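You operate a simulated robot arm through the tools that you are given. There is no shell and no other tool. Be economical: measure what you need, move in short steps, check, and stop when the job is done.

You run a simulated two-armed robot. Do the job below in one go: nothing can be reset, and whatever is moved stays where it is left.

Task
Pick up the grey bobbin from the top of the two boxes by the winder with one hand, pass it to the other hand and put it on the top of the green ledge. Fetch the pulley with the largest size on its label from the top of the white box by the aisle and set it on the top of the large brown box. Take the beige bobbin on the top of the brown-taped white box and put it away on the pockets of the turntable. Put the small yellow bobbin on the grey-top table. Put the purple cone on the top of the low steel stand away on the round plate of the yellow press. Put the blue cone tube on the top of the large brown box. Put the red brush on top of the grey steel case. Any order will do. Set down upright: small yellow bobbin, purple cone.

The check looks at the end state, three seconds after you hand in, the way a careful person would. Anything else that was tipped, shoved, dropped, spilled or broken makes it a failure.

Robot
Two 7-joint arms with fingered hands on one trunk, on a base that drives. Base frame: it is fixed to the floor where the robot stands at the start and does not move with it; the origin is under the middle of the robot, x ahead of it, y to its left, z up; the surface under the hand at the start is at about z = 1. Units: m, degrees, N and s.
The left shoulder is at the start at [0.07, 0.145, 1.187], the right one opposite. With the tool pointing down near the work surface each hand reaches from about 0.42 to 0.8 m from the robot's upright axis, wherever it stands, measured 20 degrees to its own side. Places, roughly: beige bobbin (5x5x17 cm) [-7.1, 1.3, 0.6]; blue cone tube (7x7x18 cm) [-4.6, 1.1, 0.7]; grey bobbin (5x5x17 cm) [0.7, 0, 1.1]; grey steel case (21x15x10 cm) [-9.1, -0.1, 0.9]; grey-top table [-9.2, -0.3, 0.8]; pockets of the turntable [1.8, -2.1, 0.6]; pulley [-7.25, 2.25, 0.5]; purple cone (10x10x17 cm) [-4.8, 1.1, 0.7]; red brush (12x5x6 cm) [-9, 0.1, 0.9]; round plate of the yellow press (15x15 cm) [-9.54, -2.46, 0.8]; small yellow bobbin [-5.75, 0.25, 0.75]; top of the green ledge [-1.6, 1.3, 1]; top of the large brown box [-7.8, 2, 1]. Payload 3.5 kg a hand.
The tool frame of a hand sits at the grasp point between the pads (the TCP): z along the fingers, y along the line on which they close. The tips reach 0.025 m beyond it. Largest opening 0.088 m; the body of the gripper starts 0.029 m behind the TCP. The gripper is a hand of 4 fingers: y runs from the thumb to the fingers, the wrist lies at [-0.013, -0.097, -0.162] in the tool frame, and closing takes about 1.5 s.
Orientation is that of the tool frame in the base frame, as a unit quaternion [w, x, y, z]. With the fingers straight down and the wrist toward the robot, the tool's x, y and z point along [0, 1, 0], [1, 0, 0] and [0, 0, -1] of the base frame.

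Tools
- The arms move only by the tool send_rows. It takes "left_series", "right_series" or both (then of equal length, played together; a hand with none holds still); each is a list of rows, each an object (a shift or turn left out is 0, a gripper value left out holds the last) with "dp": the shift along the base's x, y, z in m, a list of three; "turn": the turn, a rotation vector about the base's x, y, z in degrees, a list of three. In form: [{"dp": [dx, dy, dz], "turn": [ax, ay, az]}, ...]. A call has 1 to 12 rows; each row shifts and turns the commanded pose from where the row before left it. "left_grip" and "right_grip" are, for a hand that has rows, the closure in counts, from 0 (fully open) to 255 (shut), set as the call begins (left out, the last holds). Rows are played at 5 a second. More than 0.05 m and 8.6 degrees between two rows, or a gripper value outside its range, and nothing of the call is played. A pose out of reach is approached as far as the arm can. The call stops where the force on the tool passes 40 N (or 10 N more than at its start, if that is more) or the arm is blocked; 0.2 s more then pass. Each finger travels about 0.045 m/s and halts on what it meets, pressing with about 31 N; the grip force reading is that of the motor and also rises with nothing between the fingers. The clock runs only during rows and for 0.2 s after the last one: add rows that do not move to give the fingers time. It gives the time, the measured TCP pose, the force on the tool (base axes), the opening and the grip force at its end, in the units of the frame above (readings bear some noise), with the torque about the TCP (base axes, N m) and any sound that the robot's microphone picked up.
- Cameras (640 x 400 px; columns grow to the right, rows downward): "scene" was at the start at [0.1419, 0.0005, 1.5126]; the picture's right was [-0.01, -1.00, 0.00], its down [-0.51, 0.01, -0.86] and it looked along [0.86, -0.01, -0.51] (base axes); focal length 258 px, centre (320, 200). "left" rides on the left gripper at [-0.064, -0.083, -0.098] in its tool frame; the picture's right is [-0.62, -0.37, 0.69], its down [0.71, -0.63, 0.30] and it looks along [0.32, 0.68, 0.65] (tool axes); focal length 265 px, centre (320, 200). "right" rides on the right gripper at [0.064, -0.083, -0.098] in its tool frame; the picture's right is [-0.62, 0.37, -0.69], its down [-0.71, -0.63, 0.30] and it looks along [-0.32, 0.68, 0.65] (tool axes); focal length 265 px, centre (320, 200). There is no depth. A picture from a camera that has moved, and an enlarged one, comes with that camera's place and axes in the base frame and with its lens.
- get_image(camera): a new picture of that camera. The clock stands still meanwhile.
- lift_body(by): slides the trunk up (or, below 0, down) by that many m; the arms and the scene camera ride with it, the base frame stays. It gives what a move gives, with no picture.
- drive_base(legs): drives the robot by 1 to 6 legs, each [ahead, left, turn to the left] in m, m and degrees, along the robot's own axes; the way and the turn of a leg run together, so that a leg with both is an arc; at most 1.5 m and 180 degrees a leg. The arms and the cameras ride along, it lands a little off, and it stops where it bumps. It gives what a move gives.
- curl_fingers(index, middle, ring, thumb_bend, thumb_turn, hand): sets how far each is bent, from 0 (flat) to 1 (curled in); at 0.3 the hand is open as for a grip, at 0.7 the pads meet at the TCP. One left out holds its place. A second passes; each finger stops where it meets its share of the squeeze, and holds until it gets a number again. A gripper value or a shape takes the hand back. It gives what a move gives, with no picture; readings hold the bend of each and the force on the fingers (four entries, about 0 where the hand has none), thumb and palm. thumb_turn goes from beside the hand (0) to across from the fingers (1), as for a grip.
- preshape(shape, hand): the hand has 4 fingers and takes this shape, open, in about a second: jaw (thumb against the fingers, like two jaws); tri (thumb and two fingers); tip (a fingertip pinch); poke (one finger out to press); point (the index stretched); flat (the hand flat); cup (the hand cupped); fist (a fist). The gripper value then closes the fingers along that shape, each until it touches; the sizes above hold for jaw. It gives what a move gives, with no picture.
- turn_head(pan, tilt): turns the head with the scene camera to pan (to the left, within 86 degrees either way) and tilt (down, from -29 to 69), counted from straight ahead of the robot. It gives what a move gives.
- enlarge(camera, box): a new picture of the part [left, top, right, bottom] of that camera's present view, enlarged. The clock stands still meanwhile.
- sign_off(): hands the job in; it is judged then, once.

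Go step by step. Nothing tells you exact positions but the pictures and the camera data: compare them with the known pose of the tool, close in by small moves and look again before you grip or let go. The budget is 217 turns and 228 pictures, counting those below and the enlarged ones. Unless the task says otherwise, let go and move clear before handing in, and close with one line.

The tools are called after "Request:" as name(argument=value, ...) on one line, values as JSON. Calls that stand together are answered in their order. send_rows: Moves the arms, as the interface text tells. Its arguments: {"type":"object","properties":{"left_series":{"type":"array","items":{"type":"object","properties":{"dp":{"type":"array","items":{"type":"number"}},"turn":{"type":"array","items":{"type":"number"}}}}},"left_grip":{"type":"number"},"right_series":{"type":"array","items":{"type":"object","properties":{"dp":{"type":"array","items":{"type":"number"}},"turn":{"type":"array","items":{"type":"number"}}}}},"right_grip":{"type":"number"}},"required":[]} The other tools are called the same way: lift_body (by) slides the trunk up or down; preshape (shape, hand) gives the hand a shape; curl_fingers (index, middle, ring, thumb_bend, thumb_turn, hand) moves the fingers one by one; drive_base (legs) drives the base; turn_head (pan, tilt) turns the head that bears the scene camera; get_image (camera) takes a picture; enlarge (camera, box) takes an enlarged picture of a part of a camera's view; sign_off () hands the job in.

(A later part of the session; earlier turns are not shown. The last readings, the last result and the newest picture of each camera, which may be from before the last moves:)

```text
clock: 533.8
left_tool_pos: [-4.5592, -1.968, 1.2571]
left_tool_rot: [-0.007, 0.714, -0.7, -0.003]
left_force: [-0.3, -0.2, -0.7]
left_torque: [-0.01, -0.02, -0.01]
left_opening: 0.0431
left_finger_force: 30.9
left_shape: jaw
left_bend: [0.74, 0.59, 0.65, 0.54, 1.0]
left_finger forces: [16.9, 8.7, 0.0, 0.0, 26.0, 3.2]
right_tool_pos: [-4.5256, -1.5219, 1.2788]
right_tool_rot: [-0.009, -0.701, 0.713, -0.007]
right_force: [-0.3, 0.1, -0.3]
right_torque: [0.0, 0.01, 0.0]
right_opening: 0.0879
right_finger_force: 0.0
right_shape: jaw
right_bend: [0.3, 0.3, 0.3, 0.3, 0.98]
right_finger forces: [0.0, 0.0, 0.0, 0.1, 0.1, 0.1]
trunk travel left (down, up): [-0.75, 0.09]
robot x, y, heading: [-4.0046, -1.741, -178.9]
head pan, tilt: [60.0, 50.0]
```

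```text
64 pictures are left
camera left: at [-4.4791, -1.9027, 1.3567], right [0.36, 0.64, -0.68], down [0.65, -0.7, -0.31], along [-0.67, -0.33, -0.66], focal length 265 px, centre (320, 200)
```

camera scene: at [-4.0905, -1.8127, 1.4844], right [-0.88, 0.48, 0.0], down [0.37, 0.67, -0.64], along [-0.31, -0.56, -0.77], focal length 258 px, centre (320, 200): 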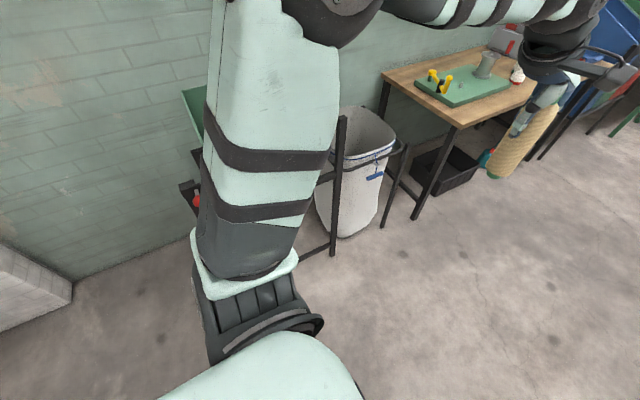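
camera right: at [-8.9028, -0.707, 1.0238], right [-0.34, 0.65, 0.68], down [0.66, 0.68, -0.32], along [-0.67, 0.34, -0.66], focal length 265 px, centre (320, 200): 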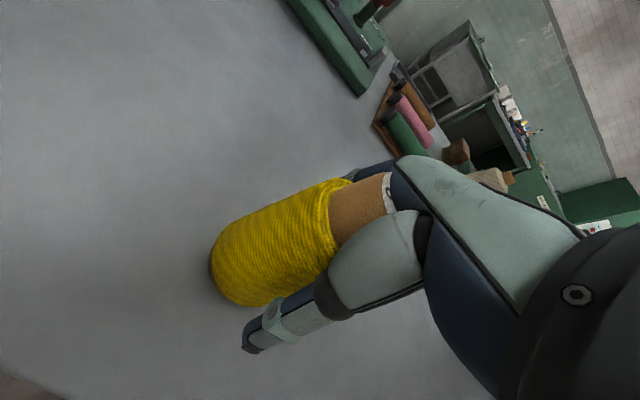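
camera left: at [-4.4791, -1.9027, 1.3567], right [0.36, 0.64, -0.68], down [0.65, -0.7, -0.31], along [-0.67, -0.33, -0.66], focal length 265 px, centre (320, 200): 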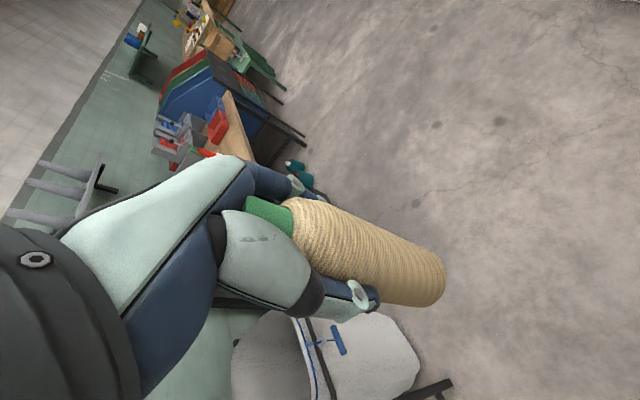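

Nothing obvious on the left. I check the right/rear side by the yellow cart.

Request:
turn_head(pan=-86, tilt=50)

Request:
get_image(camera="scene")

Request:
turn_head(pan=86, tilt=50)

Request:
get_image(camera="scene")

```text
clock: 536.1
left_tool_pos: [-4.5614, -1.9655, 1.2567]
left_tool_rot: [-0.007, 0.714, -0.701, -0.002]
left_force: [0.6, -0.3, -0.3]
left_torque: [0.04, 0.02, -0.01]
left_opening: 0.0432
left_finger_force: 31.0
left_shape: jaw
left_bend: [0.74, 0.59, 0.65, 0.54, 1.0]
left_finger forces: [16.9, 8.7, 0.1, 0.1, 26.0, 3.0]
right_tool_pos: [-4.5248, -1.5196, 1.2788]
right_tool_rot: [-0.008, -0.701, 0.713, -0.008]
right_force: [0.1, 0.1, 0.4]
right_torque: [-0.03, 0.02, 0.03]
right_opening: 0.0877
right_finger_force: 0.1
right_shape: jaw
right_bend: [0.3, 0.3, 0.3, 0.3, 0.98]
right_finger forces: [0.0, 0.1, 0.1, 0.0, 0.1, 0.1]
trunk travel left (down, up): [-0.75, 0.09]
robot x, y, heading: [-4.0023, -1.7465, -178.6]
head pan, tilt: [-85.9, 50.0]
```

```text
63 pictures are left
camera scene: at [-4.0606, -1.6664, 1.4845], right [1.0, 0.09, 0.0], down [0.07, -0.76, -0.64], along [-0.06, 0.64, -0.77], focal length 258 px, centre (320, 200)
```

scene: 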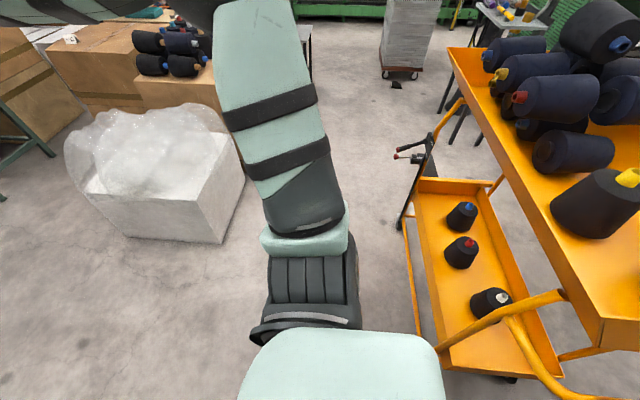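

```text
clock: 538.7
left_tool_pos: [-4.5608, -1.9649, 1.2571]
left_tool_rot: [-0.007, 0.713, -0.701, -0.002]
left_force: [1.0, -0.1, -0.9]
left_torque: [0.01, 0.04, 0.02]
left_opening: 0.0429
left_finger_force: 31.5
left_shape: jaw
left_bend: [0.74, 0.59, 0.65, 0.54, 1.0]
left_finger forces: [16.8, 8.7, 0.1, 0.0, 26.0, 3.1]
right_tool_pos: [-4.5247, -1.5195, 1.2793]
right_tool_rot: [-0.009, -0.701, 0.713, -0.008]
right_force: [0.0, -0.6, 0.6]
right_torque: [-0.03, -0.02, 0.03]
right_opening: 0.0881
right_finger_force: 0.2
right_shape: jaw
right_bend: [0.3, 0.3, 0.3, 0.3, 0.98]
right_finger forces: [0.1, 0.0, 0.0, 0.0, 0.0, 0.1]
trunk travel left (down, up): [-0.75, 0.09]
robot x, y, heading: [-4.0058, -1.7443, -178.9]
head pan, tilt: [85.9, 50.0]
```

```text
62 pictures are left
camera scene: at [-4.0574, -1.82, 1.4845], right [-1.0, 0.05, 0.0], down [0.04, 0.77, -0.64], along [-0.03, -0.64, -0.77], focal length 258 px, centre (320, 200)
```

scene: 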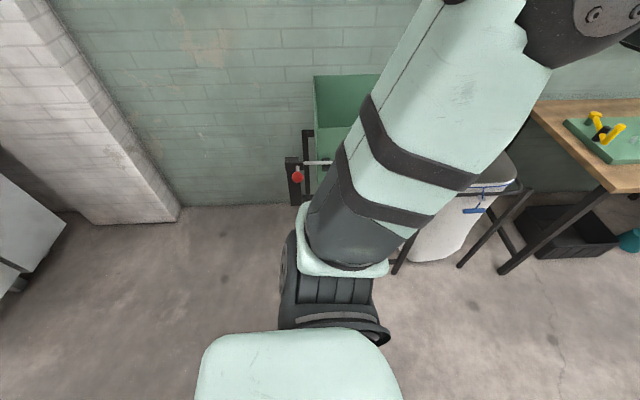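

The base's rear seems to have brushed against the yellow cart's handle side, so I move forward away from it, straighten, then strafe left and back out along the earlier path.

Request:
drive_base(legs=[[0.14, 0, 0], [0, 0.3, -1]])

Request:
turn_head(pan=-86, tilt=50)

Request:
get_image(camera="scene")

```text
clock: 541.6
left_tool_pos: [-4.6994, -2.2544, 1.2569]
left_tool_rot: [-0.005, 0.708, -0.706, -0.001]
left_force: [0.2, 0.3, -0.6]
left_torque: [-0.03, 0.02, -0.01]
left_opening: 0.0434
left_finger_force: 30.9
left_shape: jaw
left_bend: [0.74, 0.59, 0.65, 0.54, 1.0]
left_finger forces: [16.9, 8.6, 0.0, 0.1, 26.0, 3.2]
right_tool_pos: [-4.6557, -1.8081, 1.2789]
right_tool_rot: [-0.009, -0.696, 0.718, -0.008]
right_force: [-0.6, -0.2, 0.4]
right_torque: [-0.02, -0.01, -0.02]
right_opening: 0.0877
right_finger_force: 0.1
right_shape: jaw
right_bend: [0.3, 0.3, 0.3, 0.3, 0.98]
right_finger forces: [0.1, 0.0, 0.0, 0.0, 0.0, 0.1]
trunk travel left (down, up): [-0.75, 0.09]
robot x, y, heading: [-4.14, -2.0451, -179.7]
head pan, tilt: [85.9, 50.0]
```

```text
clock: 544.2
left_tool_pos: [-4.6997, -2.2561, 1.2574]
left_tool_rot: [-0.007, 0.708, -0.706, -0.002]
left_force: [0.0, 0.1, -1.0]
left_torque: [-0.01, 0.0, -0.02]
left_opening: 0.0432
left_finger_force: 30.9
left_shape: jaw
left_bend: [0.74, 0.59, 0.65, 0.54, 1.0]
left_finger forces: [16.9, 8.6, 0.0, 0.1, 26.0, 3.1]
right_tool_pos: [-4.656, -1.8107, 1.2774]
right_tool_rot: [-0.008, -0.695, 0.719, -0.007]
right_force: [0.0, -0.4, 0.3]
right_torque: [0.01, -0.02, -0.03]
right_opening: 0.0878
right_finger_force: 0.0
right_shape: jaw
right_bend: [0.3, 0.3, 0.3, 0.3, 0.98]
right_finger forces: [0.0, 0.1, 0.0, 0.0, 0.0, 0.0]
trunk travel left (down, up): [-0.75, 0.09]
robot x, y, heading: [-4.1395, -2.0373, -179.9]
head pan, tilt: [-85.9, 50.0]
```

```text
61 pictures are left
camera scene: at [-4.1942, -1.9653, 1.4845], right [1.0, 0.08, 0.0], down [0.06, -0.76, -0.64], along [-0.05, 0.64, -0.77], focal length 258 px, centre (320, 200)
```

scene: 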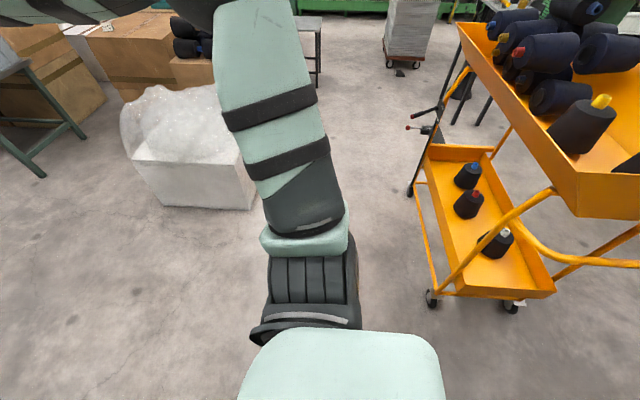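

The cart stands where it was. I back out along y≈-2.04 and up the winder aisle.

Request:
drive_base(legs=[[-1.26, 0, 0], [-0.35, -0.57, 0], [-1.4, 0, 0], [-0.35, 0, 0]])

```text
clock: 548.2
left_tool_pos: [-3.9456, -2.2561, 1.2524]
left_tool_rot: [-0.01, 0.713, -0.701, 0.001]
left_force: [-0.2, 0.7, -0.7]
left_torque: [0.0, -0.06, 0.03]
left_opening: 0.0431
left_finger_force: 31.5
left_shape: jaw
left_bend: [0.74, 0.59, 0.65, 0.54, 1.0]
left_finger forces: [16.9, 8.7, 0.1, 0.0, 25.9, 3.1]
right_tool_pos: [-3.9091, -1.8095, 1.2756]
right_tool_rot: [-0.007, -0.7, 0.714, -0.01]
right_force: [-0.2, 0.4, -0.6]
right_torque: [0.02, 0.01, 0.02]
right_opening: 0.0877
right_finger_force: 0.0
right_shape: jaw
right_bend: [0.3, 0.3, 0.3, 0.3, 0.98]
right_finger forces: [0.1, 0.1, 0.0, 0.0, 0.0, 0.0]
trunk travel left (down, up): [-0.75, 0.09]
robot x, y, heading: [-3.3822, -2.0396, -178.6]
head pan, tilt: [-85.9, 50.0]
stopped in leg 1: the robot was blocked; the commanded pose is now the measured one
```

Blocked again; the right elbow now sticks out further than on the way in, perhaps touching the cart. I look.

Request:
get_image(camera="scene")

Request:
turn_head(pan=-86, tilt=15)

Request:
get_image(camera="scene")

```text
60 pictures are left
camera scene: at [-3.4458, -1.9577, 1.484], right [1.0, 0.09, 0.01], down [0.07, -0.76, -0.64], along [-0.05, 0.64, -0.77], focal length 258 px, centre (320, 200)
```

scene: 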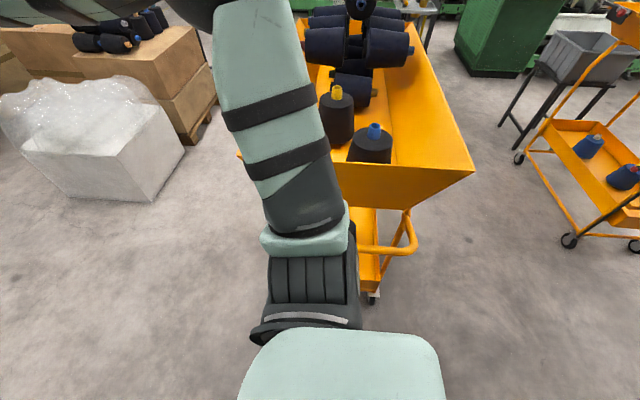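

```text
clock: 549.2
left_tool_pos: [-3.9411, -2.2548, 1.2554]
left_tool_rot: [-0.008, 0.712, -0.702, -0.002]
left_force: [0.4, 0.0, -1.6]
left_torque: [0.0, -0.03, -0.02]
left_opening: 0.0431
left_finger_force: 31.2
left_shape: jaw
left_bend: [0.74, 0.59, 0.65, 0.54, 1.0]
left_finger forces: [16.9, 8.9, 0.0, 0.0, 26.0, 3.1]
right_tool_pos: [-3.9028, -1.8088, 1.2765]
right_tool_rot: [-0.007, -0.7, 0.714, -0.009]
right_force: [0.1, -1.5, 0.1]
right_torque: [0.0, 0.0, -0.01]
right_opening: 0.0877
right_finger_force: 0.1
right_shape: jaw
right_bend: [0.3, 0.3, 0.3, 0.3, 0.98]
right_finger forces: [0.0, 0.0, 0.0, 0.0, 0.0, 0.0]
trunk travel left (down, up): [-0.75, 0.09]
robot x, y, heading: [-3.3825, -2.0359, -178.8]
head pan, tilt: [-85.9, 15.0]
```

```text
59 pictures are left
camera scene: at [-3.4403, -1.9412, 1.5381], right [1.0, 0.09, 0.0], down [0.02, -0.26, -0.97], along [-0.09, 0.96, -0.26], focal length 258 px, centre (320, 200)
```

scene: 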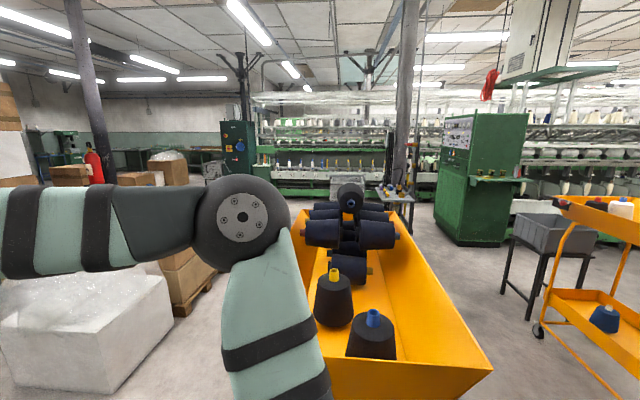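

The right side is clear of contact as far as I can see. I check the left/rear side.

Request:
turn_head(pan=86, tilt=45)

Request:
get_image(camera="scene")

```text
clock: 551.8
left_tool_pos: [-3.9387, -2.2559, 1.2546]
left_tool_rot: [-0.007, 0.713, -0.701, -0.001]
left_force: [1.2, -0.2, -1.2]
left_torque: [-0.01, -0.03, 0.0]
left_opening: 0.0433
left_finger_force: 31.6
left_shape: jaw
left_bend: [0.74, 0.59, 0.65, 0.54, 1.0]
left_finger forces: [16.9, 8.8, 0.0, 0.1, 26.0, 3.1]
right_tool_pos: [-3.9007, -1.8101, 1.2778]
right_tool_rot: [-0.008, -0.7, 0.714, -0.008]
right_force: [-0.8, -0.5, 0.3]
right_torque: [0.0, 0.04, -0.01]
right_opening: 0.0876
right_finger_force: 0.0
right_shape: jaw
right_bend: [0.3, 0.3, 0.3, 0.3, 0.98]
right_finger forces: [0.0, 0.0, 0.0, 0.1, 0.0, 0.0]
trunk travel left (down, up): [-0.75, 0.09]
robot x, y, heading: [-3.3809, -2.0358, -179.1]
head pan, tilt: [85.9, 45.0]
```

```text
58 pictures are left
camera scene: at [-3.4349, -2.1154, 1.4914], right [-1.0, 0.05, 0.0], down [0.04, 0.71, -0.71], along [-0.04, -0.71, -0.71], focal length 258 px, centre (320, 200)
```

scene: 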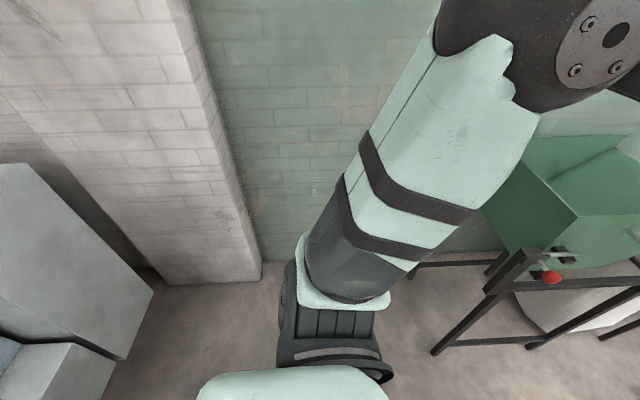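

Nothing visible blocks the base itself. I'd rather see where I go: I move a bit forward to open floor, turn around in place and drive out facing +x.

Request:
drive_base(legs=[[0.28, 0, 0], [0, 0, 90], [0, 0, 89]])

Request:
turn_head(pan=0, tilt=40)

Request:
get_image(camera="scene")

```text
clock: 561.4
left_tool_pos: [-3.1041, -1.8083, 1.2561]
left_tool_rot: [0.001, 0.694, 0.72, -0.006]
left_force: [0.4, 0.6, -0.8]
left_torque: [-0.01, 0.0, 0.01]
left_opening: 0.0429
left_finger_force: 31.3
left_shape: jaw
left_bend: [0.74, 0.59, 0.65, 0.55, 1.0]
left_finger forces: [16.5, 8.6, 0.1, 0.0, 23.8, 2.3]
right_tool_pos: [-3.1331, -2.2562, 1.2772]
right_tool_rot: [-0.007, 0.707, 0.707, 0.009]
right_force: [0.2, 0.6, -0.1]
right_torque: [0.01, 0.01, 0.01]
right_opening: 0.0875
right_finger_force: 0.2
right_shape: jaw
right_bend: [0.3, 0.3, 0.3, 0.3, 0.98]
right_finger forces: [0.1, 0.0, 0.1, 0.1, 0.0, 0.0]
trunk travel left (down, up): [-0.75, 0.09]
robot x, y, heading: [-3.6573, -2.0378, 2.2]
head pan, tilt: [85.9, 45.0]
```

```text
clock: 563.0
left_tool_pos: [-3.1037, -1.8076, 1.256]
left_tool_rot: [0.001, 0.695, 0.719, -0.007]
left_force: [-0.2, 0.0, -2.1]
left_torque: [0.0, 0.02, 0.0]
left_opening: 0.0427
left_finger_force: 30.9
left_shape: jaw
left_bend: [0.74, 0.59, 0.65, 0.55, 1.0]
left_finger forces: [16.4, 8.5, 0.0, 0.0, 23.8, 2.3]
right_tool_pos: [-3.1314, -2.2561, 1.2781]
right_tool_rot: [-0.008, 0.707, 0.707, 0.008]
right_force: [0.0, -0.4, 0.4]
right_torque: [0.03, 0.0, 0.01]
right_opening: 0.0875
right_finger_force: 0.0
right_shape: jaw
right_bend: [0.3, 0.3, 0.3, 0.3, 0.98]
right_finger forces: [0.1, 0.0, 0.0, 0.0, 0.0, 0.0]
trunk travel left (down, up): [-0.75, 0.09]
robot x, y, heading: [-3.6578, -2.0403, 2.1]
head pan, tilt: [0.0, 40.0]
```

```text
57 pictures are left
camera scene: at [-3.5196, -2.0332, 1.4986], right [0.04, -1.0, 0.0], down [-0.64, -0.02, -0.77], along [0.77, 0.03, -0.64], focal length 258 px, centre (320, 200)
```

scene: 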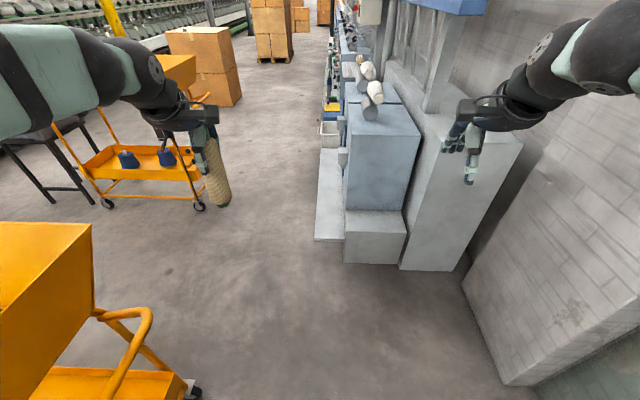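

The way ahead is open; most likely the outward elbow caught the cart. I tuck the left hand inward like on the first pass and check the elbow's clearance.

Request:
send_rows(left_series=[{"dp": [0, -0.03, 0]}, {"dp": [0, -0.03, 0]}, {"dp": [0, -0.03, 0]}, {"dp": [-0.01, -0.03, 0]}, {}])

Request:
turn_head(pan=50, tilt=35)

Request:
get_image(camera="scene")

```text
clock: 564.2
left_tool_pos: [-3.1134, -1.9278, 1.2546]
left_tool_rot: [0.001, 0.695, 0.719, -0.007]
left_force: [-1.1, 0.3, -0.7]
left_torque: [-0.01, -0.01, 0.02]
left_opening: 0.0424
left_finger_force: 31.2
left_shape: jaw
left_bend: [0.74, 0.59, 0.65, 0.55, 1.0]
left_finger forces: [16.5, 8.7, 0.1, 0.0, 23.7, 2.3]
right_tool_pos: [-3.1321, -2.2558, 1.278]
right_tool_rot: [-0.008, 0.707, 0.707, 0.008]
right_force: [0.1, 0.2, 0.6]
right_torque: [0.05, -0.03, 0.01]
right_opening: 0.0878
right_finger_force: 0.1
right_shape: jaw
right_bend: [0.3, 0.3, 0.3, 0.3, 0.98]
right_finger forces: [0.1, 0.0, 0.0, 0.1, 0.0, 0.0]
trunk travel left (down, up): [-0.75, 0.09]
robot x, y, heading: [-3.6549, -2.0383, 2.5]
head pan, tilt: [0.0, 40.0]
```

```text
clock: 565.4
left_tool_pos: [-3.1127, -1.9284, 1.2551]
left_tool_rot: [0.002, 0.694, 0.72, -0.007]
left_force: [-0.4, 1.1, -2.0]
left_torque: [-0.04, 0.0, 0.0]
left_opening: 0.0425
left_finger_force: 30.9
left_shape: jaw
left_bend: [0.74, 0.59, 0.65, 0.55, 1.0]
left_finger forces: [16.6, 8.8, 0.0, 0.1, 23.6, 2.3]
right_tool_pos: [-3.1325, -2.257, 1.2788]
right_tool_rot: [-0.008, 0.707, 0.707, 0.008]
right_force: [0.6, 0.5, 0.0]
right_torque: [-0.02, 0.02, -0.02]
right_opening: 0.0877
right_finger_force: 0.1
right_shape: jaw
right_bend: [0.3, 0.3, 0.3, 0.3, 0.98]
right_finger forces: [0.0, 0.1, 0.1, 0.0, 0.0, 0.0]
trunk travel left (down, up): [-0.75, 0.09]
robot x, y, heading: [-3.6542, -2.0373, 2.3]
head pan, tilt: [50.0, 35.0]
```

```text
56 pictures are left
camera scene: at [-3.5504, -1.967, 1.5062], right [0.79, -0.61, 0.0], down [-0.35, -0.45, -0.82], along [0.5, 0.65, -0.57], focal length 258 px, centre (320, 200)
```

scene: 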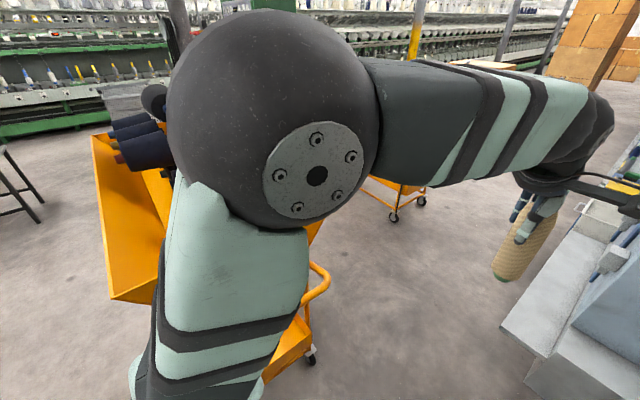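

The elbow is high and clear. I drive forward in a short leg.

Request:
drive_base(legs=[[0.5, -0.03, -2]])

Request:
turn_head(pan=5, tilt=50)

Request:
get_image(camera="scene")

```text
clock: 568.4
left_tool_pos: [-2.5968, -1.9668, 1.2562]
left_tool_rot: [0.001, 0.707, 0.707, -0.007]
left_force: [0.0, -0.4, -1.9]
left_torque: [-0.01, -0.01, -0.01]
left_opening: 0.0425
left_finger_force: 31.2
left_shape: jaw
left_bend: [0.74, 0.59, 0.65, 0.55, 1.0]
left_finger forces: [16.5, 8.7, 0.2, 0.1, 23.7, 2.1]
right_tool_pos: [-2.6264, -2.2944, 1.2782]
right_tool_rot: [-0.008, 0.719, 0.695, 0.009]
right_force: [0.5, 0.7, 0.3]
right_torque: [-0.02, -0.02, -0.02]
right_opening: 0.0877
right_finger_force: 0.0
right_shape: jaw
right_bend: [0.3, 0.3, 0.3, 0.3, 0.98]
right_finger forces: [0.0, 0.0, 0.0, 0.1, 0.1, 0.0]
trunk travel left (down, up): [-0.75, 0.09]
robot x, y, heading: [-3.1381, -2.0588, 0.3]
head pan, tilt: [50.0, 35.0]
```

```text
clock: 569.5
left_tool_pos: [-2.5941, -1.9669, 1.2554]
left_tool_rot: [0.002, 0.707, 0.707, -0.008]
left_force: [-0.2, -0.4, -0.5]
left_torque: [-0.01, -0.02, 0.0]
left_opening: 0.0427
left_finger_force: 30.6
left_shape: jaw
left_bend: [0.74, 0.59, 0.65, 0.55, 1.0]
left_finger forces: [16.5, 8.7, 0.0, 0.0, 23.7, 2.1]
right_tool_pos: [-2.625, -2.294, 1.2787]
right_tool_rot: [-0.008, 0.719, 0.695, 0.008]
right_force: [0.3, -0.2, -0.1]
right_torque: [-0.04, 0.0, 0.0]
right_opening: 0.0878
right_finger_force: 0.1
right_shape: jaw
right_bend: [0.3, 0.3, 0.3, 0.3, 0.98]
right_finger forces: [0.1, 0.1, 0.0, 0.1, 0.0, 0.1]
trunk travel left (down, up): [-0.75, 0.09]
robot x, y, heading: [-3.1418, -2.0592, 0.1]
head pan, tilt: [5.0, 50.0]
```

```text
55 pictures are left
camera scene: at [-3.0135, -2.051, 1.4845], right [0.09, -1.0, 0.0], down [-0.76, -0.07, -0.64], along [0.64, 0.06, -0.77], focal length 258 px, centre (320, 200)
```

scene: 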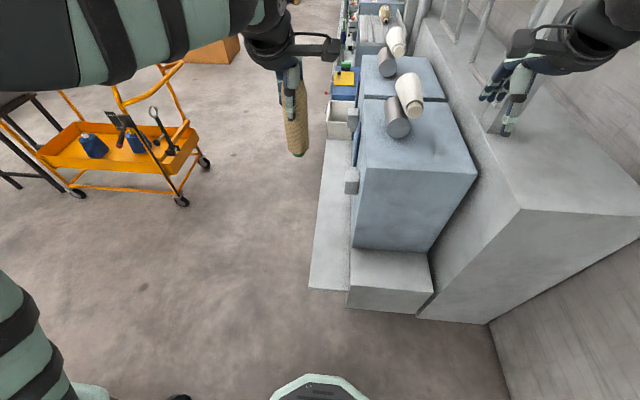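

Clear. I follow the earlier diagonal back into the winder aisle and drive on toward the start area.

Request:
drive_base(legs=[[0.2, 0.02, 0], [0.35, 0.57, 0], [1.4, 0, 0], [0.5, 0, 0]])

Request:
turn_head(pan=-10, tilt=25)

Request:
get_image(camera="scene")

```text
clock: 583.7
left_tool_pos: [-0.135, -1.3743, 1.256]
left_tool_rot: [0.001, 0.71, 0.704, -0.008]
left_force: [-0.9, 0.1, -0.9]
left_torque: [-0.01, 0.02, 0.02]
left_opening: 0.043
left_finger_force: 31.1
left_shape: jaw
left_bend: [0.74, 0.59, 0.65, 0.55, 1.0]
left_finger forces: [16.5, 8.6, 0.0, 0.1, 23.6, 2.2]
right_tool_pos: [-0.1685, -1.7015, 1.2781]
right_tool_rot: [-0.008, 0.723, 0.691, 0.009]
right_force: [0.0, -1.0, -0.4]
right_torque: [-0.04, -0.01, 0.0]
right_opening: 0.0878
right_finger_force: 0.1
right_shape: jaw
right_bend: [0.3, 0.3, 0.3, 0.3, 0.98]
right_finger forces: [0.0, 0.0, 0.0, 0.0, 0.0, 0.0]
trunk travel left (down, up): [-0.75, 0.09]
robot x, y, heading: [-0.6868, -1.4624, -0.4]
head pan, tilt: [5.0, 50.0]
```

```text
clock: 584.5
left_tool_pos: [-0.1342, -1.3756, 1.256]
left_tool_rot: [0.002, 0.711, 0.703, -0.008]
left_force: [-0.1, 0.4, -1.2]
left_torque: [0.03, -0.02, -0.02]
left_opening: 0.0432
left_finger_force: 31.4
left_shape: jaw
left_bend: [0.74, 0.59, 0.65, 0.55, 1.0]
left_finger forces: [16.5, 8.8, 0.1, 0.1, 23.8, 2.2]
right_tool_pos: [-0.1687, -1.7008, 1.2784]
right_tool_rot: [-0.008, 0.723, 0.69, 0.008]
right_force: [-0.3, -0.3, 0.3]
right_torque: [0.02, -0.01, -0.01]
right_opening: 0.0877
right_finger_force: 0.0
right_shape: jaw
right_bend: [0.3, 0.3, 0.3, 0.3, 0.98]
right_finger forces: [0.0, 0.1, 0.1, 0.0, 0.1, 0.0]
trunk travel left (down, up): [-0.75, 0.09]
robot x, y, heading: [-0.6807, -1.4633, -0.1]
head pan, tilt: [-10.0, 25.0]
```

```text
54 pictures are left
camera scene: at [-0.5396, -1.4779, 1.5218], right [-0.18, -0.98, 0.0], down [-0.42, 0.08, -0.91], along [0.89, -0.16, -0.42], focal length 258 px, centre (320, 200)
```

scene: 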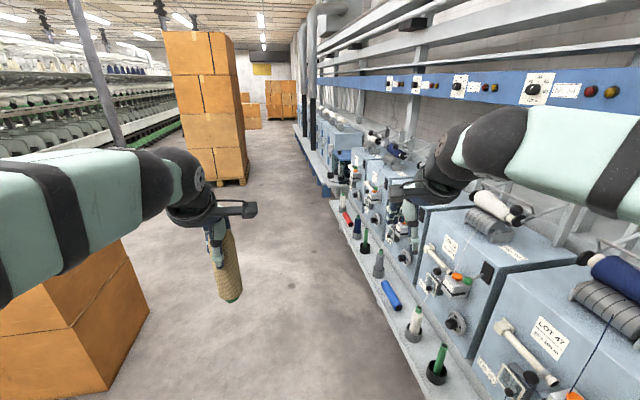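

The aisle runs past the winder bench. I drive on to x≈1.6 and look right for the turntable.

Request:
drive_base(legs=[[1.4, 0.08, 0], [0.85, 0.02, 0]])

Request:
turn_head(pan=-70, tilt=35)

Request:
get_image(camera="scene")

```text
clock: 595.6
left_tool_pos: [2.1087, -1.2846, 1.2565]
left_tool_rot: [0.002, 0.711, 0.703, -0.007]
left_force: [0.3, -0.6, -1.3]
left_torque: [-0.01, -0.01, 0.02]
left_opening: 0.0426
left_finger_force: 31.1
left_shape: jaw
left_bend: [0.74, 0.59, 0.65, 0.55, 1.0]
left_finger forces: [16.5, 8.8, 0.0, 0.0, 23.8, 2.1]
right_tool_pos: [2.0741, -1.6101, 1.2783]
right_tool_rot: [-0.008, 0.724, 0.69, 0.01]
right_force: [0.2, -0.2, -1.3]
right_torque: [-0.06, 0.02, 0.02]
right_opening: 0.0878
right_finger_force: 0.1
right_shape: jaw
right_bend: [0.3, 0.3, 0.3, 0.3, 0.98]
right_finger forces: [0.1, 0.0, 0.1, 0.0, 0.1, 0.0]
trunk travel left (down, up): [-0.75, 0.09]
robot x, y, heading: [1.5611, -1.3673, -0.7]
head pan, tilt: [-10.0, 25.0]
```

```text
clock: 596.9
left_tool_pos: [2.1084, -1.2844, 1.2549]
left_tool_rot: [0.001, 0.711, 0.703, -0.007]
left_force: [-0.8, 0.9, -0.3]
left_torque: [0.0, 0.02, 0.02]
left_opening: 0.0427
left_finger_force: 31.3
left_shape: jaw
left_bend: [0.74, 0.59, 0.65, 0.55, 1.0]
left_finger forces: [16.5, 8.7, 0.0, 0.0, 23.7, 2.0]
right_tool_pos: [2.0746, -1.6101, 1.2791]
right_tool_rot: [-0.008, 0.723, 0.69, 0.009]
right_force: [0.0, 1.0, 0.8]
right_torque: [0.0, 0.0, 0.0]
right_opening: 0.0878
right_finger_force: 0.1
right_shape: jaw
right_bend: [0.3, 0.3, 0.3, 0.3, 0.98]
right_finger forces: [0.1, 0.0, 0.1, 0.1, 0.0, 0.0]
trunk travel left (down, up): [-0.75, 0.09]
robot x, y, heading: [1.5603, -1.3687, -0.8]
head pan, tilt: [-70.0, 35.0]
```

```text
53 pictures are left
camera scene: at [1.6421, -1.4518, 1.5062], right [-0.94, -0.33, 0.0], down [-0.19, 0.54, -0.82], along [0.27, -0.77, -0.57], focal length 258 px, centre (320, 200)
```

scene: 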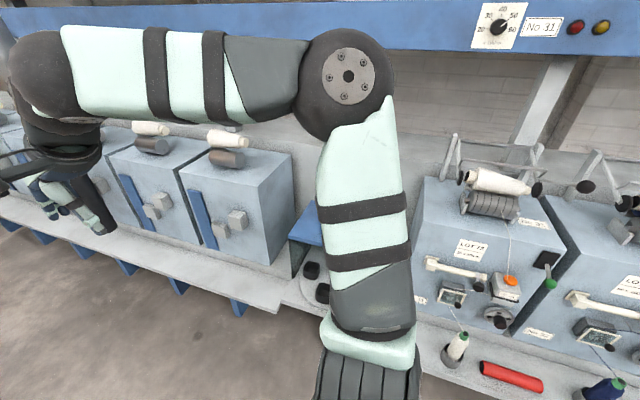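

A dark pocketed plate peeks out behind the arm near (1.8, -2.1). I turn to face it.

Request:
drive_base(legs=[[0, 0, -89]])

Request:
turn_head(pan=10, tilt=45)

Request:
get_image(camera="scene")

```text
clock: 601.1
left_tool_pos: [1.6467, -1.918, 1.2561]
left_tool_rot: [-0.004, 1.0, -0.006, -0.007]
left_force: [1.7, -0.2, -1.1]
left_torque: [0.02, 0.01, 0.02]
left_opening: 0.0423
left_finger_force: 30.1
left_shape: jaw
left_bend: [0.74, 0.59, 0.65, 0.55, 1.0]
left_finger forces: [16.3, 8.6, 0.0, 0.0, 23.3, 2.0]
right_tool_pos: [1.32, -1.8832, 1.2781]
right_tool_rot: [0.001, 1.0, -0.023, 0.012]
right_force: [-1.0, -0.2, -0.5]
right_torque: [0.04, -0.02, 0.01]
right_opening: 0.0877
right_finger_force: 0.1
right_shape: jaw
right_bend: [0.3, 0.3, 0.3, 0.3, 0.98]
right_finger forces: [0.0, 0.0, 0.0, 0.1, 0.0, 0.1]
trunk travel left (down, up): [-0.75, 0.09]
robot x, y, heading: [1.5616, -1.371, -90.7]
head pan, tilt: [-70.0, 35.0]
```

```text
clock: 602.7
left_tool_pos: [1.6461, -1.9182, 1.2558]
left_tool_rot: [-0.005, 1.0, -0.006, -0.006]
left_force: [-0.4, -0.5, -0.8]
left_torque: [-0.01, -0.03, 0.01]
left_opening: 0.0426
left_finger_force: 30.9
left_shape: jaw
left_bend: [0.74, 0.59, 0.65, 0.55, 1.0]
left_finger forces: [16.4, 8.7, 0.1, 0.1, 23.3, 2.0]
right_tool_pos: [1.321, -1.8832, 1.278]
right_tool_rot: [0.0, 1.0, -0.023, 0.011]
right_force: [-0.2, -0.5, 0.1]
right_torque: [0.02, 0.0, -0.01]
right_opening: 0.0877
right_finger_force: 0.0
right_shape: jaw
right_bend: [0.3, 0.3, 0.3, 0.3, 0.98]
right_finger forces: [0.0, 0.0, 0.0, 0.0, 0.0, 0.0]
trunk travel left (down, up): [-0.75, 0.09]
robot x, y, heading: [1.5631, -1.3707, -90.5]
head pan, tilt: [10.0, 45.0]
```

```text
52 pictures are left
camera scene: at [1.5749, -1.499, 1.4914], right [-0.99, -0.16, 0.0], down [-0.12, 0.7, -0.71], along [0.12, -0.7, -0.71], focal length 258 px, centre (320, 200)
```

scene: 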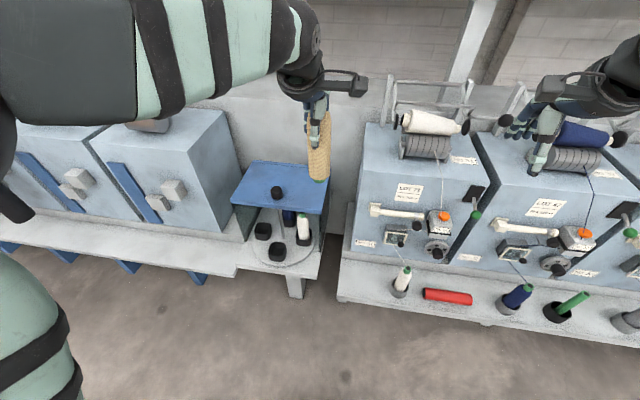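

There is the turntable under a small blue hood, with dark pocket cups, some occupied. I zoom in.

Request:
enlarge(camera="scene", box=[220, 150, 340, 285])

```text
2.96 times, centred on (280, 218) of scene
camera zoom: at [1.5749, -1.499, 1.4914], right [-0.99, -0.16, 0.0], down [-0.12, 0.7, -0.71], along [0.12, -0.7, -0.71], focal length 764 px, centre (438, 148)
```

zoom: 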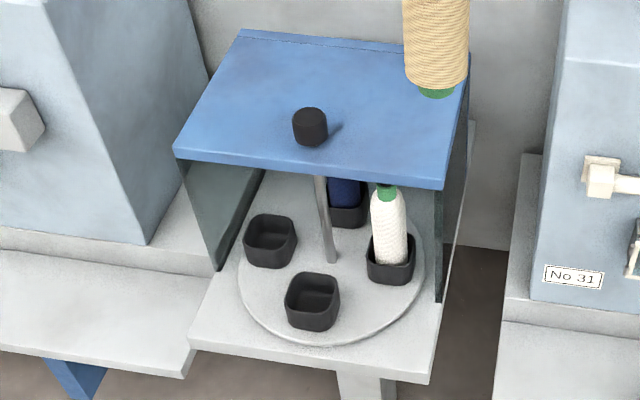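

The turntable has four cups; the front one (≈(1.84, -2.05)) and the left one are free. The hood edge is close above the front cup, so I lower the trunk to measure it from another angle.

Request:
lift_body(by=-0.3)

Request:
turn_head(pan=22, tilt=38)

Request:
enlarge(camera="scene", box=[200, 80, 440, 240])

```text
clock: 605.7
left_tool_pos: [1.6471, -1.9188, 0.9552]
left_tool_rot: [-0.005, 1.0, -0.006, -0.005]
left_force: [1.4, -0.6, -1.2]
left_torque: [-0.01, 0.01, -0.01]
left_opening: 0.0424
left_finger_force: 31.2
left_shape: jaw
left_bend: [0.74, 0.59, 0.65, 0.55, 1.0]
left_finger forces: [16.4, 8.6, 0.1, 0.1, 23.4, 2.0]
right_tool_pos: [1.3192, -1.8824, 0.9779]
right_tool_rot: [-0.001, 1.0, -0.024, 0.011]
right_force: [-0.1, -0.1, 0.1]
right_torque: [-0.04, 0.01, -0.01]
right_opening: 0.0876
right_finger_force: 0.0
right_shape: jaw
right_bend: [0.3, 0.3, 0.3, 0.3, 0.98]
right_finger forces: [0.0, 0.0, 0.0, 0.0, 0.0, 0.0]
trunk travel left (down, up): [-0.45, 0.39]
robot x, y, heading: [1.5588, -1.3712, -90.2]
head pan, tilt: [10.0, 45.0]
```

```text
clock: 606.4
left_tool_pos: [1.647, -1.9192, 0.955]
left_tool_rot: [-0.004, 1.0, -0.006, -0.006]
left_force: [0.1, 0.1, -1.1]
left_torque: [-0.04, 0.01, -0.01]
left_opening: 0.0426
left_finger_force: 31.1
left_shape: jaw
left_bend: [0.74, 0.59, 0.65, 0.55, 1.0]
left_finger forces: [16.4, 8.7, 0.0, 0.0, 23.3, 2.0]
right_tool_pos: [1.3204, -1.8831, 0.978]
right_tool_rot: [0.001, 1.0, -0.023, 0.011]
right_force: [-0.6, 0.1, -0.2]
right_torque: [-0.01, 0.01, 0.01]
right_opening: 0.0878
right_finger_force: 0.2
right_shape: jaw
right_bend: [0.3, 0.3, 0.3, 0.3, 0.98]
right_finger forces: [0.0, 0.1, 0.0, 0.1, 0.0, 0.0]
trunk travel left (down, up): [-0.45, 0.39]
robot x, y, heading: [1.5575, -1.371, -90.3]
head pan, tilt: [22.0, 38.0]
```

```text
2.50 times, centred on (320, 160) of scene
camera zoom: at [1.5931, -1.499, 1.2016], right [-0.93, -0.37, 0.0], down [-0.22, 0.57, -0.79], along [0.29, -0.73, -0.62], focal length 645 px, centre (320, 300)
```

zoom: 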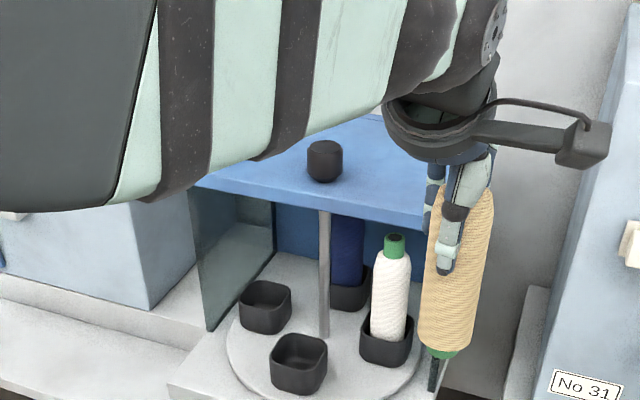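

Measured: front cup rim centre (1.838, -2.046, 0.652); hood edge at y≈-2.097, z≈0.82. A slight 8° lean of the hand away from the hood gives clearance. I move the bobbin over the cup at height and tilt it.

Request:
send_rows(left_series=[{"dp": [0.038, 0, 0]}, {"dp": [0.038, 0, 0]}, {"dp": [0.038, 0, 0]}, {"dp": [0.038, 0, 0]}, {"dp": [0.038, 0, 0]}, {"dp": [0.001, -0.03, 0], "turn": [-4, 0, 0]}, {"dp": [0, -0.03, 0], "turn": [-4, 0, 0]}, {"dp": [0, -0.03, 0]}, {"dp": [0, -0.02, 0]}, {}])

Request:
get_image(camera="left")

Request:
get_image(camera="scene")

```text
clock: 608.6
left_tool_pos: [1.8371, -2.0265, 0.9567]
left_tool_rot: [0.066, 0.998, -0.007, -0.005]
left_force: [-0.1, -0.4, -1.5]
left_torque: [-0.03, -0.01, -0.01]
left_opening: 0.0422
left_finger_force: 30.7
left_shape: jaw
left_bend: [0.74, 0.6, 0.65, 0.55, 1.0]
left_finger forces: [16.4, 8.6, 0.0, 0.1, 23.4, 2.0]
right_tool_pos: [1.3194, -1.8829, 0.978]
right_tool_rot: [0.0, 1.0, -0.024, 0.011]
right_force: [-0.1, 0.6, -0.3]
right_torque: [0.01, -0.02, -0.04]
right_opening: 0.0878
right_finger_force: 0.1
right_shape: jaw
right_bend: [0.3, 0.3, 0.3, 0.3, 0.98]
right_finger forces: [0.0, 0.0, 0.1, 0.0, 0.1, 0.0]
trunk travel left (down, up): [-0.45, 0.39]
robot x, y, heading: [1.5583, -1.3678, -90.3]
head pan, tilt: [22.0, 38.0]
```

```text
49 pictures are left
camera left: at [1.7751, -1.9307, 1.0432], right [-0.62, 0.28, -0.73], down [0.72, 0.57, -0.39], along [0.31, -0.77, -0.56], focal length 265 px, centre (320, 200)
```

left: 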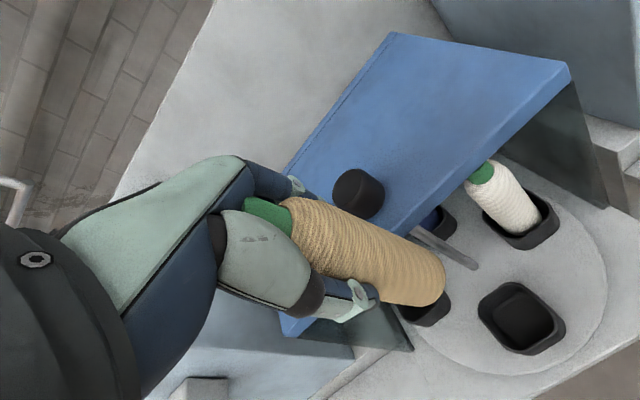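

```text
48 pictures are left
camera scene: at [1.5933, -1.4986, 1.2017], right [-0.93, -0.37, 0.0], down [-0.23, 0.57, -0.79], along [0.29, -0.73, -0.62], focal length 258 px, centre (320, 200)
```

scene: 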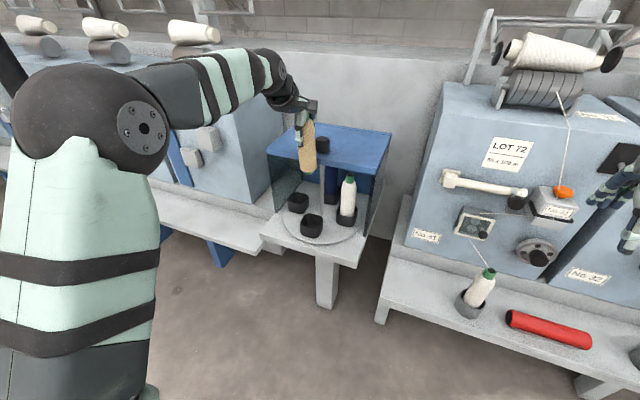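

The wrist view suggests the cup is a little nearer and higher: about (1.822, -2.017), rim z≈0.69. I shift accordingly, lower part way and look again.

Request:
send_rows(left_series=[{"dp": [-0.008, 0.013, 0]}, {"dp": [-0.007, 0.013, -0.01]}, {"dp": [0, 0, -0.03]}, {"dp": [0, 0, -0.03]}, {}])

Request:
get_image(camera="left")

Request:
enlarge(camera="scene", box=[240, 90, 400, 250])

```text
clock: 609.8
left_tool_pos: [1.8231, -2.0014, 0.8856]
left_tool_rot: [0.065, 0.998, -0.007, -0.006]
left_force: [0.4, -0.1, -1.3]
left_torque: [0.01, -0.02, -0.04]
left_opening: 0.0423
left_finger_force: 30.7
left_shape: jaw
left_bend: [0.74, 0.6, 0.65, 0.55, 1.0]
left_finger forces: [16.4, 8.7, 0.1, 0.0, 23.4, 1.9]
right_tool_pos: [1.32, -1.8829, 0.978]
right_tool_rot: [0.0, 1.0, -0.024, 0.011]
right_force: [0.3, 1.2, 0.5]
right_torque: [-0.02, 0.02, 0.0]
right_opening: 0.0876
right_finger_force: 0.1
right_shape: jaw
right_bend: [0.3, 0.3, 0.3, 0.3, 0.98]
right_finger forces: [0.1, 0.0, 0.0, 0.0, 0.0, 0.1]
trunk travel left (down, up): [-0.45, 0.39]
robot x, y, heading: [1.5568, -1.3694, -90.5]
head pan, tilt: [22.0, 38.0]
```

```text
47 pictures are left
camera left: at [1.7614, -1.9047, 0.9728], right [-0.62, 0.28, -0.73], down [0.72, 0.57, -0.39], along [0.31, -0.77, -0.56], focal length 265 px, centre (320, 200)
```

left: 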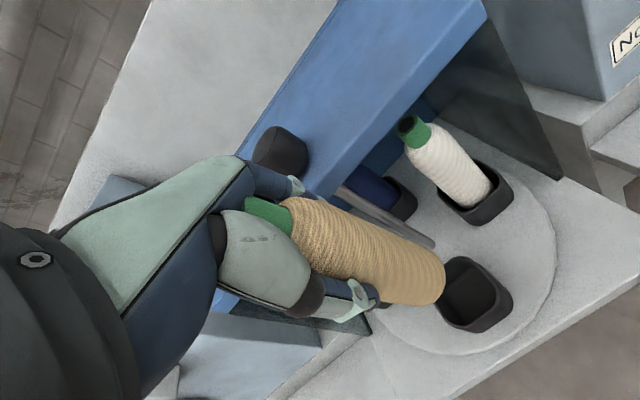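

```text
2.50 times, centred on (320, 170) of scene
camera zoom: at [1.5932, -1.4988, 1.2017], right [-0.93, -0.37, 0.0], down [-0.23, 0.57, -0.79], along [0.29, -0.73, -0.62], focal length 645 px, centre (320, 275)
```

zoom: 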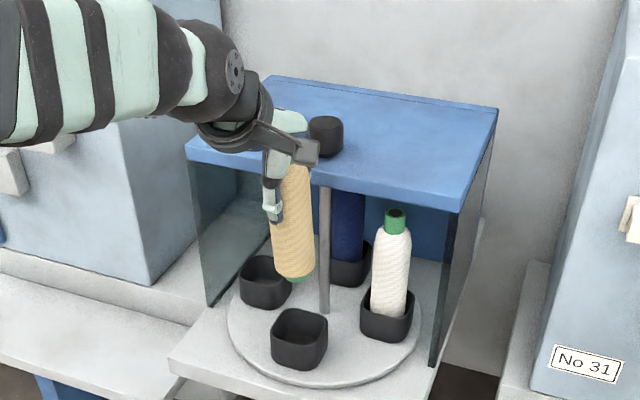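

Both views now put the cup at about (1.814, -2.008) with the rim near z≈0.70. I adjust and lower to just above the rim.

Request:
send_rows(left_series=[{"dp": [-0.009, 0.01, -0.01]}, {"dp": [0, 0, -0.015]}, {}])

Request:
get_image(camera="left")

Request:
enlarge(camera="scene", box=[240, 90, 400, 250])

```text
clock: 610.6
left_tool_pos: [1.8139, -1.9924, 0.8608]
left_tool_rot: [0.065, 0.998, -0.007, -0.006]
left_force: [0.1, 0.3, -1.5]
left_torque: [-0.01, 0.0, 0.03]
left_opening: 0.0422
left_finger_force: 31.2
left_shape: jaw
left_bend: [0.74, 0.6, 0.65, 0.55, 1.0]
left_finger forces: [16.3, 8.7, 0.0, 0.0, 23.4, 1.7]
right_tool_pos: [1.3214, -1.8826, 0.978]
right_tool_rot: [0.0, 1.0, -0.023, 0.012]
right_force: [0.0, 0.2, 0.3]
right_torque: [0.02, -0.02, -0.02]
right_opening: 0.0879
right_finger_force: 0.0
right_shape: jaw
right_bend: [0.3, 0.3, 0.3, 0.3, 0.98]
right_finger forces: [0.1, 0.0, 0.1, 0.0, 0.1, 0.1]
trunk travel left (down, up): [-0.45, 0.39]
robot x, y, heading: [1.5627, -1.3717, -90.5]
head pan, tilt: [22.0, 38.0]
```

```text
45 pictures are left
camera left: at [1.7516, -1.8956, 0.9483], right [-0.62, 0.28, -0.73], down [0.72, 0.57, -0.39], along [0.31, -0.77, -0.56], focal length 265 px, centre (320, 200)
```

left: 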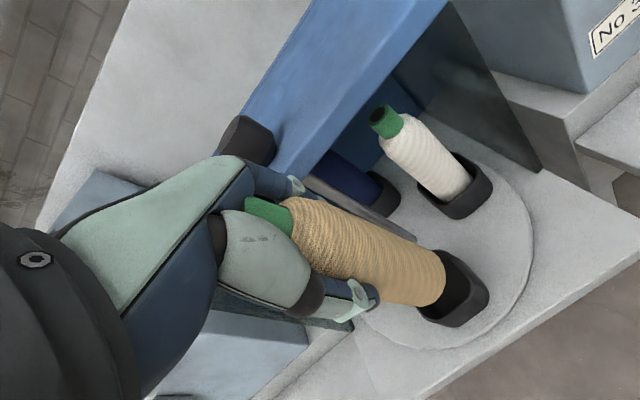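

```text
2.50 times, centred on (320, 170) of scene
camera zoom: at [1.5931, -1.4986, 1.2017], right [-0.93, -0.37, 0.0], down [-0.23, 0.57, -0.79], along [0.29, -0.73, -0.62], focal length 645 px, centre (320, 275)
```

zoom: 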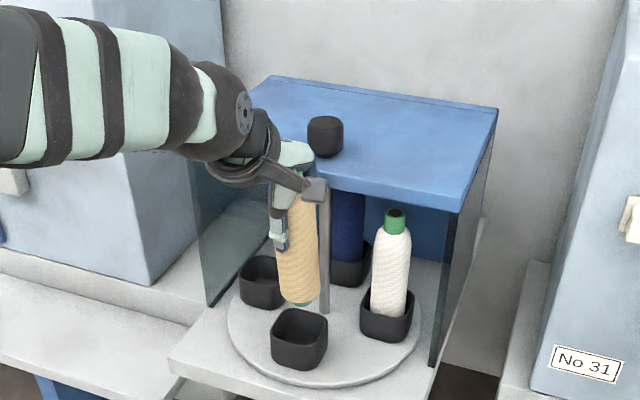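

The bobbin's foot is aligned over the cup (about 4 cm above the rim plane by both views). I lower slowly, watching forces.

Request:
send_rows(left_series=[{"dp": [0, 0, -0.012]}, {"dp": [0, 0, -0.012]}, {"dp": [0, 0, -0.01]}, {}])

Request:
get_image(camera="left")

Request:
enlarge(camera="scene", box=[260, 110, 380, 230])

```text
clock: 611.6
left_tool_pos: [1.8133, -1.9927, 0.8263]
left_tool_rot: [0.066, 0.998, -0.007, -0.006]
left_force: [0.4, 0.2, -0.7]
left_torque: [-0.05, -0.01, 0.01]
left_opening: 0.0423
left_finger_force: 30.5
left_shape: jaw
left_bend: [0.74, 0.6, 0.65, 0.55, 1.0]
left_finger forces: [16.3, 8.5, 0.0, 0.1, 23.4, 1.7]
right_tool_pos: [1.32, -1.8833, 0.9777]
right_tool_rot: [0.0, 1.0, -0.023, 0.011]
right_force: [-0.7, 0.1, -0.5]
right_torque: [-0.03, -0.01, 0.04]
right_opening: 0.0876
right_finger_force: 0.1
right_shape: jaw
right_bend: [0.3, 0.3, 0.3, 0.3, 0.98]
right_finger forces: [0.0, 0.0, 0.1, 0.0, 0.0, 0.1]
trunk travel left (down, up): [-0.45, 0.39]
robot x, y, heading: [1.5608, -1.3687, -90.5]
head pan, tilt: [22.0, 38.0]
```

```text
43 pictures are left
camera left: at [1.7515, -1.8952, 0.9128], right [-0.62, 0.28, -0.73], down [0.72, 0.58, -0.39], along [0.31, -0.77, -0.56], focal length 265 px, centre (320, 200)
```

left: 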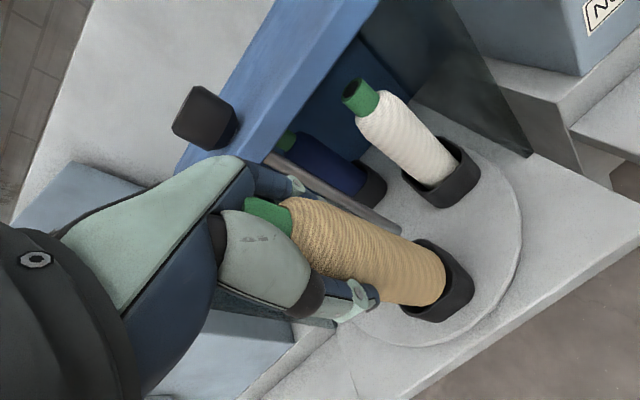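

```text
3.33 times, centred on (320, 170) of scene
camera zoom: at [1.5932, -1.4988, 1.2017], right [-0.93, -0.37, 0.0], down [-0.23, 0.57, -0.79], along [0.29, -0.73, -0.62], focal length 860 px, centre (320, 300)
```

zoom: 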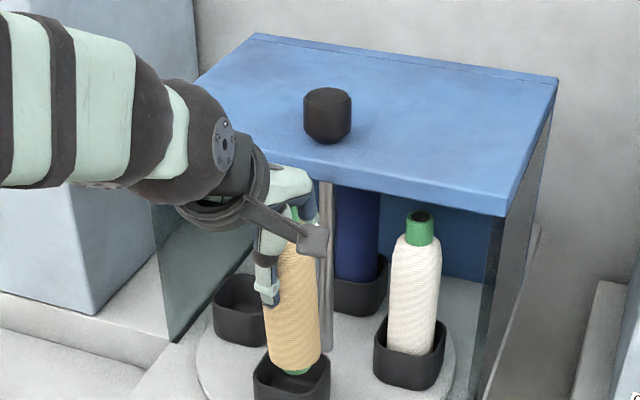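

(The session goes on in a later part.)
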